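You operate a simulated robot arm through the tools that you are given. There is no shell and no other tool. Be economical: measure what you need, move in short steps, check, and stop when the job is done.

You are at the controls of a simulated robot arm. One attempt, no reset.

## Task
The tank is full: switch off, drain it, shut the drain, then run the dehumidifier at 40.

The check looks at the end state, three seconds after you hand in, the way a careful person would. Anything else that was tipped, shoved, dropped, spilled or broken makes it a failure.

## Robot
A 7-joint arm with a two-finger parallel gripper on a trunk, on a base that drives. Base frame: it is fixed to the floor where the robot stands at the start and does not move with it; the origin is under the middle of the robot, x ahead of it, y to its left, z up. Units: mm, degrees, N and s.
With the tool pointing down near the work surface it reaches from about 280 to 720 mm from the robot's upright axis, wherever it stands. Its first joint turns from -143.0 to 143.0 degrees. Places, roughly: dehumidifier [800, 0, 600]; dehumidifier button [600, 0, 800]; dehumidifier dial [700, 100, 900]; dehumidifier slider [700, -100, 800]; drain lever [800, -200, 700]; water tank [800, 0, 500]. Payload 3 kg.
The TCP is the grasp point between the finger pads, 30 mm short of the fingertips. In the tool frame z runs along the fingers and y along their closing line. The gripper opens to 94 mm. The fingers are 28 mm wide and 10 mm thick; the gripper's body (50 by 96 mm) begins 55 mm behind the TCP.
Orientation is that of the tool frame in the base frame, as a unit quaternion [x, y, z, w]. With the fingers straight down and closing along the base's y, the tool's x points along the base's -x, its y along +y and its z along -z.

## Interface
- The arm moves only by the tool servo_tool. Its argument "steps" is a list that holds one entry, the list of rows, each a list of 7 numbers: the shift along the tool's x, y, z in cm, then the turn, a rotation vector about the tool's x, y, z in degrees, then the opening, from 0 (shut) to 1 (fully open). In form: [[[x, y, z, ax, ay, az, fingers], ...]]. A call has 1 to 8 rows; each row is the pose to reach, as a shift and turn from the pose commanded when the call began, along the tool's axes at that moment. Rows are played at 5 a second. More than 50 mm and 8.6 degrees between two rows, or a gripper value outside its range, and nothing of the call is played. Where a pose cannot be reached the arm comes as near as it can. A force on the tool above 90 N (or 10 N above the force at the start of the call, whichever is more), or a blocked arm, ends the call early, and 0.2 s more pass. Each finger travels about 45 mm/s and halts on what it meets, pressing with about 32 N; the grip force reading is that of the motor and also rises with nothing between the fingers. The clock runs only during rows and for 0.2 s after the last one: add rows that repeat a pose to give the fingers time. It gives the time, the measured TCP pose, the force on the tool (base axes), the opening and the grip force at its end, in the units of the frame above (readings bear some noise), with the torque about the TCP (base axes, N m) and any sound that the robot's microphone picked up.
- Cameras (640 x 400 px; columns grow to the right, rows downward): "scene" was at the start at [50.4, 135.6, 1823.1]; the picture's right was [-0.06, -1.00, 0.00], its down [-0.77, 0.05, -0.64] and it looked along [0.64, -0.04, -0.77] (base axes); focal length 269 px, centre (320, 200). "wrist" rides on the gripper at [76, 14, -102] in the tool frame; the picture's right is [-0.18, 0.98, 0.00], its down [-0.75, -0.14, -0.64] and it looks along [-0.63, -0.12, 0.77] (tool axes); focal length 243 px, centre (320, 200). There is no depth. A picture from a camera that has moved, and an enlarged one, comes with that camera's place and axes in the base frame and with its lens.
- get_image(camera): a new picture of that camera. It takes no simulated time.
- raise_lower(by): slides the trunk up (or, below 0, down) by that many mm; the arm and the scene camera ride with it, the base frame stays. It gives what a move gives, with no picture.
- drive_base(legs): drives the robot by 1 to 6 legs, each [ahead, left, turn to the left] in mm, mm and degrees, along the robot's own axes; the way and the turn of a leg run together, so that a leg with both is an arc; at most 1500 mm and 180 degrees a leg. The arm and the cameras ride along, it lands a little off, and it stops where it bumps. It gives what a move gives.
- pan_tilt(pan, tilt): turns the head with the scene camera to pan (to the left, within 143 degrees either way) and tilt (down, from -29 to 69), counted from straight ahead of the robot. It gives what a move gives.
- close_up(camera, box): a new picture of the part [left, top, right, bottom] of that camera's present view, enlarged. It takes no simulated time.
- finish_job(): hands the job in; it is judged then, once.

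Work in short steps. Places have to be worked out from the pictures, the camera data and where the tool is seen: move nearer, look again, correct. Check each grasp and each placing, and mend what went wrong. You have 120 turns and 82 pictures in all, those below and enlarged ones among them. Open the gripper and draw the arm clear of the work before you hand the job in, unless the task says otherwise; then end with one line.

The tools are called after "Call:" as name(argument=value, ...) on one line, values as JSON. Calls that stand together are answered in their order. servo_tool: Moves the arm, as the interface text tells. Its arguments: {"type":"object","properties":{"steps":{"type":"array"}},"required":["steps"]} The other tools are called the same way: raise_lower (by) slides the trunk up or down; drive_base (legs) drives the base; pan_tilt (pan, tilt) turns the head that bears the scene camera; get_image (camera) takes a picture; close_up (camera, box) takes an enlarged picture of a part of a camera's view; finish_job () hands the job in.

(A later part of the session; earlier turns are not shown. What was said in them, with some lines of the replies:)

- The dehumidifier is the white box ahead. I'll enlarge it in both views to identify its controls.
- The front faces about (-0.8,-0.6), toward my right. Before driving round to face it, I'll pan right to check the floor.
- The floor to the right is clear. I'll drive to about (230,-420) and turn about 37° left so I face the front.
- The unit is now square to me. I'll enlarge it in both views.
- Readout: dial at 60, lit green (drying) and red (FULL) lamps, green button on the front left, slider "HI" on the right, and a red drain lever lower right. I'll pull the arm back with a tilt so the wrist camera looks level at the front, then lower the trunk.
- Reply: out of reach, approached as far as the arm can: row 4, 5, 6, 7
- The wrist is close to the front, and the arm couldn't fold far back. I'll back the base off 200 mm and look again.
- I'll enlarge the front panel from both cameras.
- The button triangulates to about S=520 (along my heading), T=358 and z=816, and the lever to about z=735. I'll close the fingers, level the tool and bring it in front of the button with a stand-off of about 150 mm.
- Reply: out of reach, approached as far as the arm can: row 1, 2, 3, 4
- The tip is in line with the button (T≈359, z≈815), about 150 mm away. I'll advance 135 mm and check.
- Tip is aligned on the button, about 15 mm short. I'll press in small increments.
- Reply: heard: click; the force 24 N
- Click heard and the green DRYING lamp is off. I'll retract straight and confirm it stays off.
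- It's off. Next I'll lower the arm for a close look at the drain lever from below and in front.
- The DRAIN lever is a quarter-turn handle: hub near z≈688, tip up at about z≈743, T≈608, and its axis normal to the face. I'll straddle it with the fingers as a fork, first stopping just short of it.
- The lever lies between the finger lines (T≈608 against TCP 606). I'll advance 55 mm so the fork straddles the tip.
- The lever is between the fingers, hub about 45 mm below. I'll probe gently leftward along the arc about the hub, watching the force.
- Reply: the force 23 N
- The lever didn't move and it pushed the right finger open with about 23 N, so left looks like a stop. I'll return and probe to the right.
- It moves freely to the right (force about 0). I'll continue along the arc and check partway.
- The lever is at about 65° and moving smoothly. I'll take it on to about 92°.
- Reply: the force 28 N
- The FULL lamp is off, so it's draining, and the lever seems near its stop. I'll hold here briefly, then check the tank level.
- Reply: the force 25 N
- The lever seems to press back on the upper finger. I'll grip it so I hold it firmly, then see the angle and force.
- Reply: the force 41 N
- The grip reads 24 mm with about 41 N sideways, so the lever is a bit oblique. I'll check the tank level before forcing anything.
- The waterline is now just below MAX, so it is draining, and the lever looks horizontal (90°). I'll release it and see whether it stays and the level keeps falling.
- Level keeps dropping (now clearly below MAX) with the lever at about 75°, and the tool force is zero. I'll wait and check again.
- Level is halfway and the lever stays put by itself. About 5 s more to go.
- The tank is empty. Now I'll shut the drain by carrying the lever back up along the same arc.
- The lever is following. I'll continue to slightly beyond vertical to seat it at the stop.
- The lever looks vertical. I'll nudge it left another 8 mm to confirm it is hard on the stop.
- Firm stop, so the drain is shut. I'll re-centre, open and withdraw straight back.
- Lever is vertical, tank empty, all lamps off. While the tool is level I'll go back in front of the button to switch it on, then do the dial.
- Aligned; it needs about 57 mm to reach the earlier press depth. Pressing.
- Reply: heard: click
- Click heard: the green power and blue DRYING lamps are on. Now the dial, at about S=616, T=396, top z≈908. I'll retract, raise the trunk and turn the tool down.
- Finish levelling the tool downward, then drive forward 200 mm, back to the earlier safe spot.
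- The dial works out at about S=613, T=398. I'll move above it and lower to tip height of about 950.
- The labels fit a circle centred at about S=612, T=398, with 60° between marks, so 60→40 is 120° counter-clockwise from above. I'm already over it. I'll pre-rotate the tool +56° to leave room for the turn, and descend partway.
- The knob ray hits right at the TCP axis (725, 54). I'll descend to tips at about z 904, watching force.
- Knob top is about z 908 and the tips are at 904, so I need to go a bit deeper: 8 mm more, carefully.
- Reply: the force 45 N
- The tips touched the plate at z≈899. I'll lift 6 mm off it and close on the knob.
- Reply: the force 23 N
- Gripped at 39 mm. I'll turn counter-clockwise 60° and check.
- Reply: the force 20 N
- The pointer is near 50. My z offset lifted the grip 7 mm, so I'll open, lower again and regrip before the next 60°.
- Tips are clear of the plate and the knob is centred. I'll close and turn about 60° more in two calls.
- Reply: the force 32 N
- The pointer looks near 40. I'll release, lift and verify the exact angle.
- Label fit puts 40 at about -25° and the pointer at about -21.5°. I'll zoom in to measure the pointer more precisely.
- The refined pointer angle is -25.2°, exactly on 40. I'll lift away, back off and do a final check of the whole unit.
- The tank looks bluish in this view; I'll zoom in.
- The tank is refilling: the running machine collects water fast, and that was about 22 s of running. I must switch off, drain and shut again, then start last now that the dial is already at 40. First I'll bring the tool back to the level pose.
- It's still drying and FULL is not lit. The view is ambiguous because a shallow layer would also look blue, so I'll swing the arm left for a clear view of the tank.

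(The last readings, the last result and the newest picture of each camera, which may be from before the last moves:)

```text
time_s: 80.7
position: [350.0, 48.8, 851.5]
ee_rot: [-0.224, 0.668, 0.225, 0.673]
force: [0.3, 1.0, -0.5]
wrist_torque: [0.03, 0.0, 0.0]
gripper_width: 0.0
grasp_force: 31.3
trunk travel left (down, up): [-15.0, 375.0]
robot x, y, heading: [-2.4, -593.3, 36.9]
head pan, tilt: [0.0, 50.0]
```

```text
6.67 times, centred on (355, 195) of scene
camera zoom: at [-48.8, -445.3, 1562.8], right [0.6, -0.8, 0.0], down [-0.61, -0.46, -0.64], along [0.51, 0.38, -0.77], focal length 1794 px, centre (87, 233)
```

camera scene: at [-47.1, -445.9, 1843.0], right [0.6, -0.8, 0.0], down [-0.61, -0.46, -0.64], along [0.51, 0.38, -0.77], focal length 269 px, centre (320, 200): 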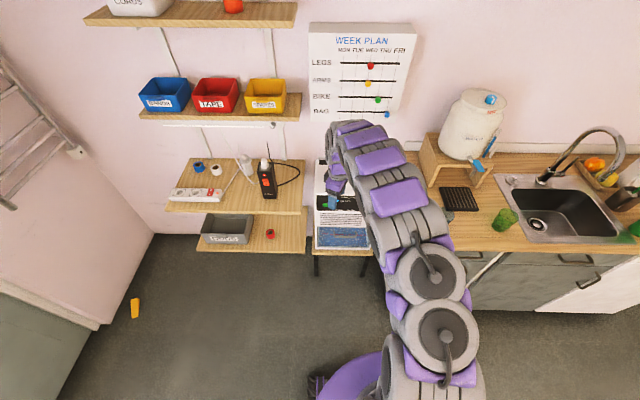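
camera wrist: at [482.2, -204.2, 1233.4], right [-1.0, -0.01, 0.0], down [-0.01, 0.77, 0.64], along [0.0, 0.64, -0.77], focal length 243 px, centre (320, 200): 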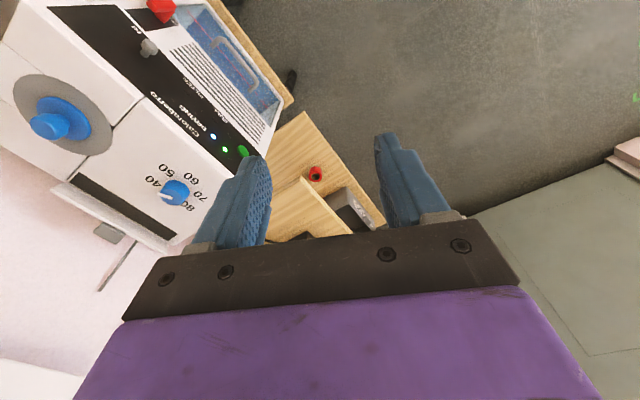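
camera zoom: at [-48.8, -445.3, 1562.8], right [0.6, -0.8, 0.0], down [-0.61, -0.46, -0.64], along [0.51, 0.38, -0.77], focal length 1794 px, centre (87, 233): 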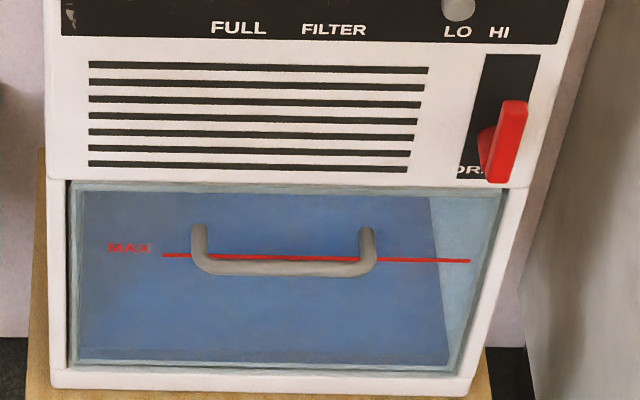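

The surface edge suggests only a shallow layer. I'll zoom on the lower front to find the waterline.

Call:
close_up(camera="scene", box=[345, 198, 381, 222])

```text
16.00 times, centred on (363, 210) of scene
camera zoom: at [-48.8, -445.3, 1562.8], right [0.6, -0.8, 0.0], down [-0.61, -0.46, -0.64], along [0.51, 0.38, -0.77], focal length 4307 px, centre (-368, 40)
```

zoom: 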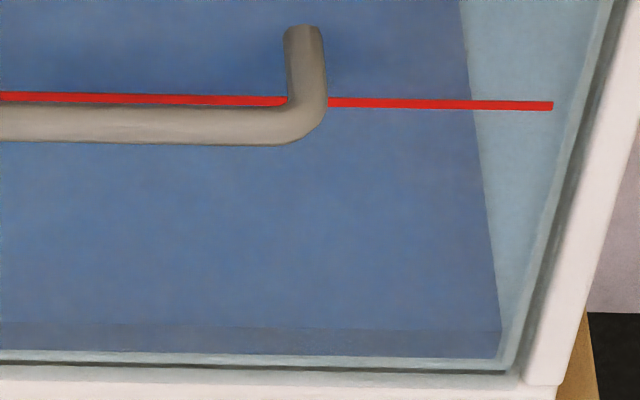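

Waterline is about 10% of MAX after 33 s of running: ordinary condensate, but the tank is no longer properly drained. I'll redo it cleanly (off, drain, shut, on last). Lining up with the button again.

Call:
servo_tool(steps=[[[0.7, -4, 0, 0, 0, 0, 0], [1.4, -8, 0, 0, 0, 0, 0], [2.1, -12, 0, 0, 0, 0, 0], [2.8, -16, 0, 0, 0, 0, 0], [3.5, -18.6, 0, 0, 0, 0, 0]]])

Call:
drive_base(legs=[[95, 0, 0]])

Call:
get_image(camera="wrist")

```text
time_s: 81.8
position: [462.9, -102.7, 818.4]
ee_rot: [-0.224, 0.669, 0.225, 0.672]
force: [0.3, 0.6, -0.8]
wrist_torque: [0.0, 0.04, -0.03]
gripper_width: 0.0
grasp_force: 31.8
trunk travel left (down, up): [-15.0, 375.0]
robot x, y, heading: [2.8, -595.6, 36.8]
head pan, tilt: [0.0, 50.0]
```

```text
time_s: 83.0
position: [538.2, -45.1, 817.0]
ee_rot: [-0.224, 0.669, 0.224, 0.673]
force: [-0.1, 0.0, 0.3]
wrist_torque: [0.01, -0.03, -0.01]
gripper_width: 0.0
grasp_force: 32.4
trunk travel left (down, up): [-15.0, 375.0]
robot x, y, heading: [75.1, -532.3, 36.6]
head pan, tilt: [0.0, 50.0]
```

```text
8 pictures are left
camera wrist: at [447.8, -94.5, 740.2], right [-0.59, 0.79, 0.18], down [-0.43, -0.5, 0.75], along [0.68, 0.36, 0.63], focal length 243 px, centre (320, 200)
```

wrist: 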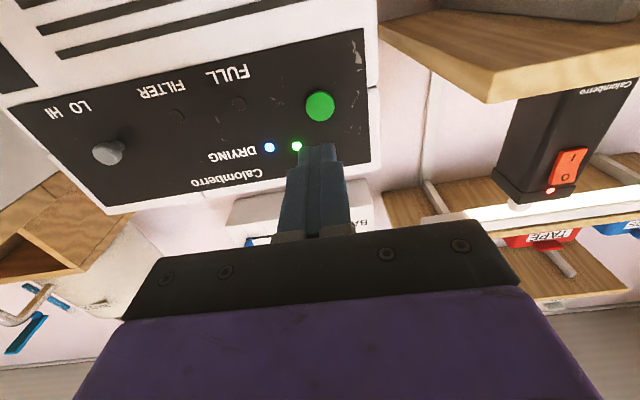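

TCP S=401, T=361. I'll press 93 mm ahead with a 2.5 mm left correction, then retract.

Call:
servo_tool(steps=[[[0, 0.25, 4, 0, 0, 0, 0], [0, 0.25, 6.5, 0, 0, 0, 0], [0, 0.25, 7.5, 0, 0, 0, 0], [0, 0.25, 8.1, 0, 0, 0, 0], [0, 0.25, 8.6, 0, 0, 0, 0], [0, 0.25, 9.0, 0, 0, 0, 0], [0, 0.25, 9.4, 0, 0, 0, 0]]])

```text
time_s: 84.6
position: [610.9, 11.0, 819.5]
ee_rot: [-0.223, 0.669, 0.224, 0.673]
force: [-15.3, -15.1, -0.3]
wrist_torque: [-0.15, 0.11, -0.16]
gripper_width: 0.3
grasp_force: 31.8
trunk travel left (down, up): [-15.0, 375.0]
robot x, y, heading: [71.8, -537.9, 36.7]
head pan, tilt: [0.0, 50.0]
heard: click
```

Click. I'll retract and move across to in front of the lever.

Call:
servo_tool(steps=[[[0, 0, -3, 0, 0, 0, 0], [0, 0, -7, 0, 0, 0, 0], [0, 0, -11, 0, 0, 0, 0], [0, 0, -15, 0, 0, 0, 0], [2, -4, -16, 0, 0, 0, 0.2], [4, -8, -16, 0, 0, 0, 0.4], [6, -12, -16, 0, 0, 0, 0.45], [8, -16, -16, 0, 0, 0, 0.45]]])

Call:
servo_tool(steps=[[[0.3, -4, 0, 0, 0, 0, 0.45], [0.6, -8, 0, 0, 0, 0, 0.45], [0.6, -8.7, 0, 0, 0, 0, 0.45]]])

Call:
get_image(camera="wrist")

```text
time_s: 86.4
position: [581.7, -213.3, 737.6]
ee_rot: [-0.222, 0.669, 0.226, 0.673]
force: [-0.4, 0.1, 0.6]
wrist_torque: [0.0, 0.01, 0.01]
gripper_width: 42.3
grasp_force: 0.1
trunk travel left (down, up): [-15.0, 375.0]
robot x, y, heading: [75.2, -536.7, 36.7]
head pan, tilt: [0.0, 50.0]
```

```text
time_s: 87.2
position: [633.6, -281.7, 732.7]
ee_rot: [-0.223, 0.667, 0.227, 0.673]
force: [0.5, -1.1, 0.1]
wrist_torque: [-0.02, -0.01, 0.01]
gripper_width: 42.3
grasp_force: 0.0
trunk travel left (down, up): [-15.0, 375.0]
robot x, y, heading: [75.9, -539.0, 36.8]
head pan, tilt: [0.0, 50.0]
```

```text
7 pictures are left
camera wrist: at [543.1, -331.9, 655.6], right [-0.59, 0.78, 0.19], down [-0.43, -0.5, 0.75], along [0.68, 0.36, 0.64], focal length 243 px, centre (320, 200)
```

wrist: 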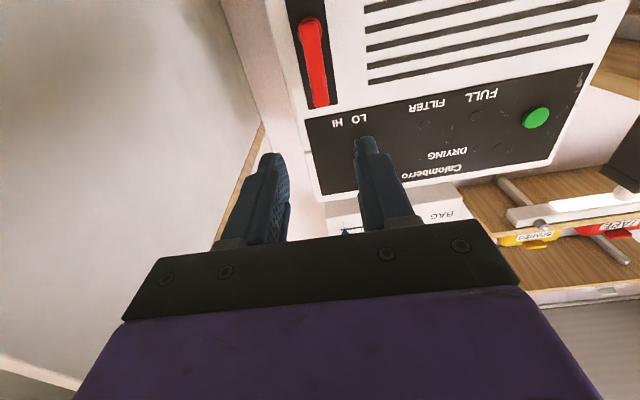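

Lamps are off and I'm lined up with the lever (T=607, z=733). I'll advance to straddle it.

Call:
servo_tool(steps=[[[0, -0.1, 4.5, 0, 0, 0, 0.45], [0, -0.1, 9, 0, 0, 0, 0.45], [0, -0.1, 12, 0, 0, 0, 0.45], [0.1, -0.1, 14, 0, 0, 0, 0.45], [0.1, -0.1, 14, 0, 0, 0, 0.36]]])

Call:
close_up(camera="wrist", box=[180, 20, 460, 260])

```text
time_s: 88.4
position: [747.5, -196.9, 731.1]
ee_rot: [-0.222, 0.669, 0.224, 0.673]
force: [0.1, -0.3, -0.4]
wrist_torque: [-0.05, 0.01, -0.04]
gripper_width: 33.8
grasp_force: 0.1
trunk travel left (down, up): [-15.0, 375.0]
robot x, y, heading: [78.7, -536.3, 36.8]
head pan, tilt: [0.0, 50.0]
```

```text
1.67 times, centred on (320, 140) of wrist
camera zoom: at [656.7, -247.0, 653.4], right [-0.59, 0.79, 0.18], down [-0.43, -0.5, 0.75], along [0.68, 0.36, 0.64], focal length 404 px, centre (320, 300)
```

zoom: 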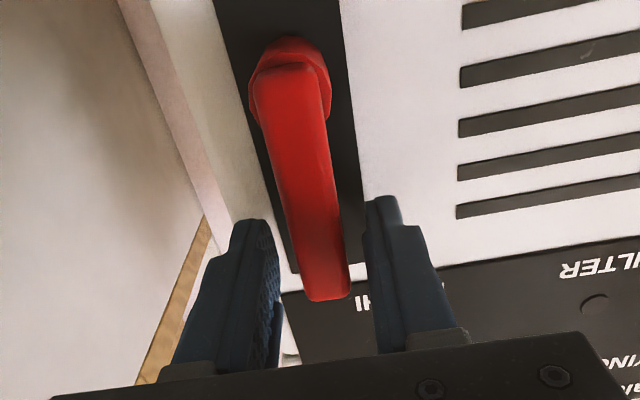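

Lever is straddled. I'll swing it right along the known arc in two calls.

Call:
servo_tool(steps=[[[0.04, -0.63, 0, 0, 0, 8, 0.36], [0.17, -1.24, 0, 0, 0, 16, 0.36], [0.39, -1.83, 0, 0, 0, 24, 0.36], [0.68, -2.38, 0, 0, 0, 32, 0.36], [1.05, -2.89, 0, 0, 0, 40, 0.36], [1.49, -3.34, 0, 0, 0, 48, 0.36], [1.98, -3.73, 0, 0, 0, 56, 0.36], [2.53, -4.04, 0, 0, 0, 64, 0.36]]])

Call:
servo_tool(steps=[[[0.12, -0.53, 0, 0, 0, 8, 0.36], [0.26, -1.14, 0, 0, 0, 16, 0.36], [0.46, -1.73, 0, 0, 0, 24, 0.36], [0.65, -2.1, 0, 0, 0, 29, 0.36], [0.65, -2.1, 0, 0, 0, 29, 0.36], [0.65, -2.1, 0, 0, 0, 29, 0.36], [0.65, -2.1, 0, 0, 0, 29, 0.36]]])

Call:
servo_tool(steps=[[[0, 0, 0, 0, 0, 0, 0.36], [0, 0, 0, 0, 0, 0, 0.36], [0, 0, 0, 0, 0, 0, 0.36], [0, 0, 0, 0, 0, 0, 0.36], [0, 0, 0, 0, 0, 0, 0.36], [0, 0, 0, 0, 0, 0, 0.36], [0, 0, 0, 0, 0, 0, 0.36], [0, 0, 0, 0, 0, 0, 0.36]]])

Call:
close_up(camera="scene", box=[312, 170, 412, 245])

```text
time_s: 90.2
position: [769.0, -232.4, 707.6]
ee_rot: [0.167, 0.685, 0.548, 0.45]
force: [-0.7, -0.4, -0.5]
wrist_torque: [0.0, 0.02, 0.0]
gripper_width: 33.8
grasp_force: 0.0
trunk travel left (down, up): [-15.0, 375.0]
robot x, y, heading: [75.9, -538.7, 36.7]
head pan, tilt: [0.0, 50.0]
```

```text
time_s: 91.8
position: [772.8, -235.3, 686.5]
ee_rot: [0.333, 0.62, 0.644, 0.301]
force: [3.8, -23.3, 8.4]
wrist_torque: [0.36, 0.01, -0.17]
gripper_width: 39.6
grasp_force: 4.7
trunk travel left (down, up): [-15.0, 375.0]
robot x, y, heading: [75.6, -534.8, 36.5]
head pan, tilt: [0.0, 50.0]
```

```text
time_s: 93.6
position: [773.2, -234.8, 686.7]
ee_rot: [0.333, 0.621, 0.643, 0.3]
force: [5.8, -28.9, 11.9]
wrist_torque: [0.54, -0.05, -0.11]
gripper_width: 41.5
grasp_force: 6.4
trunk travel left (down, up): [-15.0, 375.0]
robot x, y, heading: [77.1, -536.7, 36.7]
head pan, tilt: [0.0, 50.0]
```

```text
5.33 times, centred on (362, 208) of scene
camera zoom: at [34.6, -402.9, 1564.4], right [0.6, -0.8, -0.01], down [-0.62, -0.46, -0.64], along [0.51, 0.39, -0.77], focal length 1436 px, centre (96, 160)
```

zoom: 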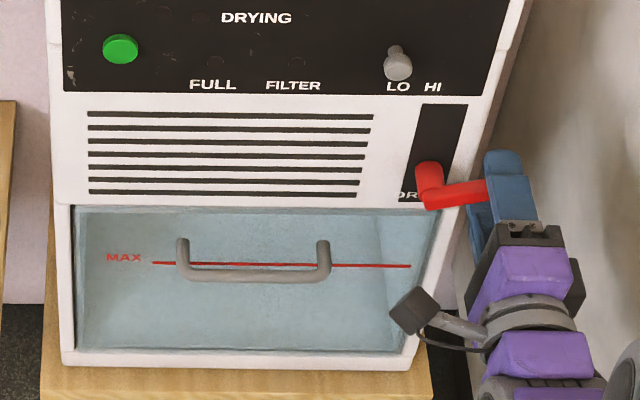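

Empty again. Shutting the drain with the same return arc.

Call:
servo_tool(steps=[[[0.06, 0.35, 0, 0, 0, -8, 0.36], [0.2, 0.96, 0, 0, 0, -16, 0.36], [0.41, 1.55, 0, 0, 0, -24, 0.36], [0.7, 2.11, 0, 0, 0, -32, 0.36], [1.07, 2.62, 0, 0, 0, -40, 0.36], [1.51, 3.07, 0, 0, 0, -48, 0.36], [2.0, 3.45, 0, 0, 0, -56, 0.36], [2.54, 3.77, 0, 0, 0, -64, 0.36]]])

Call:
servo_tool(steps=[[[-0.02, 0.65, 0, 0, 0, -8, 0.36], [0.11, 1.26, 0, 0, 0, -16, 0.36], [0.33, 1.86, 0, 0, 0, -24, 0.36], [0.63, 2.41, 0, 0, 0, -32, 0.36], [0.84, 2.74, 0, 0, 0, -37, 0.36]]])

Call:
servo_tool(steps=[[[0, 0.4, 0, 0, 0, 0, 0.36], [0, 0.8, 0, 0, 0, 0, 0.36], [0, 1.0, 0, 0, 0, 0, 0.36]]])

```text
time_s: 95.4
position: [755.4, -213.0, 720.6]
ee_rot: [-0.049, 0.705, 0.385, 0.594]
force: [-0.3, -0.2, 1.2]
wrist_torque: [-0.04, 0.02, 0.02]
gripper_width: 33.8
grasp_force: 0.1
trunk travel left (down, up): [-15.0, 375.0]
robot x, y, heading: [75.5, -534.3, 36.8]
head pan, tilt: [0.0, 50.0]
```

```text
time_s: 96.6
position: [741.2, -192.5, 729.5]
ee_rot: [-0.269, 0.651, 0.178, 0.687]
force: [-0.1, -0.1, 0.2]
wrist_torque: [-0.02, 0.02, 0.01]
gripper_width: 33.7
grasp_force: 0.4
trunk travel left (down, up): [-15.0, 375.0]
robot x, y, heading: [76.4, -534.4, 36.6]
head pan, tilt: [0.0, 50.0]
```

```text
time_s: 97.4
position: [737.4, -187.5, 728.8]
ee_rot: [-0.266, 0.652, 0.176, 0.688]
force: [5.7, -19.2, 5.0]
wrist_torque: [0.19, -0.24, -0.09]
gripper_width: 44.3
grasp_force: 9.6
trunk travel left (down, up): [-15.0, 375.0]
robot x, y, heading: [75.0, -538.8, 36.9]
head pan, tilt: [0.0, 50.0]
```

The lever is firmly at its closed stop. I'll re-centre, withdraw and check it.

Call:
servo_tool(steps=[[[0, -1.0, 0, 0, 0, 0, 0.5], [0, -1.0, -1, 0, 0, 0, 0.5], [0, -1.0, -5, 0, 0, 0, 0.5], [0, -1.0, -9, 0, 0, 0, 0.5], [0, -1.0, -13, 0, 0, 8, 0.5], [0, -1.0, -16, 0, 0, 8, 0.5]]])

Call:
get_image(camera="wrist")

```text
time_s: 98.8
position: [613.6, -286.9, 730.5]
ee_rot: [-0.221, 0.668, 0.226, 0.674]
force: [0.0, -0.1, -0.6]
wrist_torque: [0.04, 0.02, 0.02]
gripper_width: 46.7
grasp_force: 0.0
trunk travel left (down, up): [-15.0, 375.0]
robot x, y, heading: [76.8, -536.1, 36.6]
head pan, tilt: [0.0, 50.0]
```

```text
4 pictures are left
camera wrist: at [522.5, -337.4, 653.0], right [-0.59, 0.79, 0.19], down [-0.43, -0.5, 0.75], along [0.68, 0.36, 0.64], focal length 243 px, centre (320, 200)
```

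wrist: 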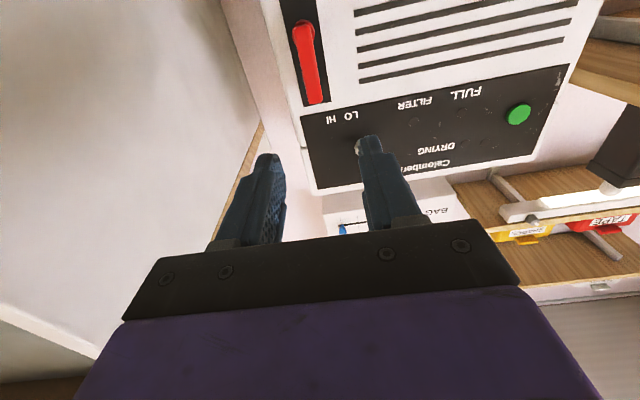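

The lever is vertical as at the start. Now back to the button.

Call:
servo_tool(steps=[[[-1.5, 4, 0, 0, 0, 0, 0], [-3, 8, 0.5, 0, 0, 0, 0], [-4.5, 12, 1, 0, 0, 0, 0], [-6, 16, 1.5, 0, 0, 0, 0], [-7.5, 20, 2, 0, 0, 0, 0], [-8.6, 24.1, 4, 0, 0, 0, 0], [-8.6, 24.1, 8, 0, 0, 0, 0], [-8.6, 24.1, 12, 0, 0, 0, 0]]])

```text
time_s: 100.6
position: [561.7, -21.6, 816.5]
ee_rot: [-0.223, 0.669, 0.225, 0.672]
force: [-0.3, 0.3, 0.4]
wrist_torque: [-0.01, 0.01, 0.01]
gripper_width: 0.0
grasp_force: 32.1
trunk travel left (down, up): [-15.0, 375.0]
robot x, y, heading: [75.6, -535.7, 37.0]
head pan, tilt: [0.0, 50.0]
```

TCP is at S=434, T=357, z=816: aligned. Pressing to switch on, then retracting.

Call:
servo_tool(steps=[[[0, -0.1, 3, 0, 0, 0, 0], [0, -0.1, 4.2, 0, 0, 0, 0], [0, -0.1, 4.8, 0, 0, 0, 0], [0, -0.1, 5.3, 0, 0, 0, 0], [0, -0.1, 5.7, 0, 0, 0, 0], [0, -0.1, 6.1, 0, 0, 0, 0]]])

Call:
servo_tool(steps=[[[0, 0, -3, 0, 0, 0, 0], [0, 0, -7, 0, 0, 0, 0.2], [0, 0, -11, 0, 0, 0, 0.5], [0, 0, -15, 0, 0, 0, 0.7], [0, 4.5, -17, 0, 0, 0, 0.7], [0, 9, -18, 0, 0, 0, 0.7]]])

Call:
close_up(camera="scene", box=[300, 115, 415, 245])

```text
time_s: 102.0
position: [610.1, 11.0, 815.5]
ee_rot: [-0.224, 0.669, 0.225, 0.673]
force: [-18.8, -15.8, 1.9]
wrist_torque: [-0.1, -0.02, -0.08]
gripper_width: 0.0
grasp_force: 31.7
trunk travel left (down, up): [-15.0, 375.0]
robot x, y, heading: [75.3, -530.8, 36.7]
head pan, tilt: [0.0, 50.0]
heard: click
```

```text
time_s: 103.4
position: [409.8, -22.3, 813.3]
ee_rot: [-0.223, 0.668, 0.224, 0.674]
force: [0.5, -0.4, -0.7]
wrist_torque: [-0.03, 0.0, 0.0]
gripper_width: 65.7
grasp_force: 0.0
trunk travel left (down, up): [-15.0, 375.0]
robot x, y, heading: [73.6, -538.0, 36.7]
head pan, tilt: [0.0, 50.0]
```

```text
3.08 times, centred on (358, 180) of scene
camera zoom: at [25.6, -386.2, 1562.6], right [0.6, -0.8, 0.01], down [-0.61, -0.46, -0.64], along [0.52, 0.38, -0.77], focal length 828 px, centre (205, 262)
```

zoom: 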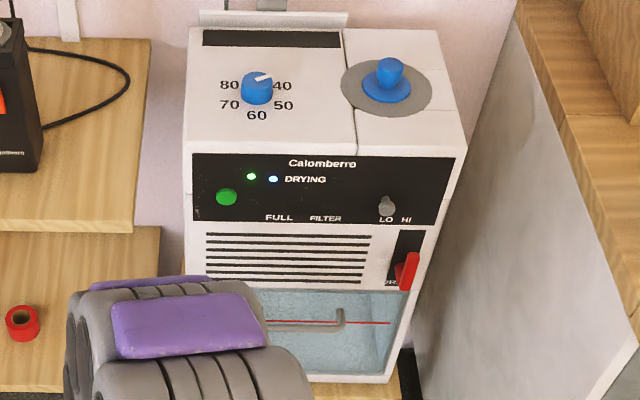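

Power and DRYING lamps are on, FULL is off, dial at 40, drain lever up and the tank empty. The gripper is open and clear, so I'm handing in.

Call:
finish_job()

```text
The job is handed in.
```

I switched the dehumidifier off, drained the tank, shut the drain and restarted it; it is now drying with the dial at 40, and I drained a second time because about 10% had refilled while I set the dial.
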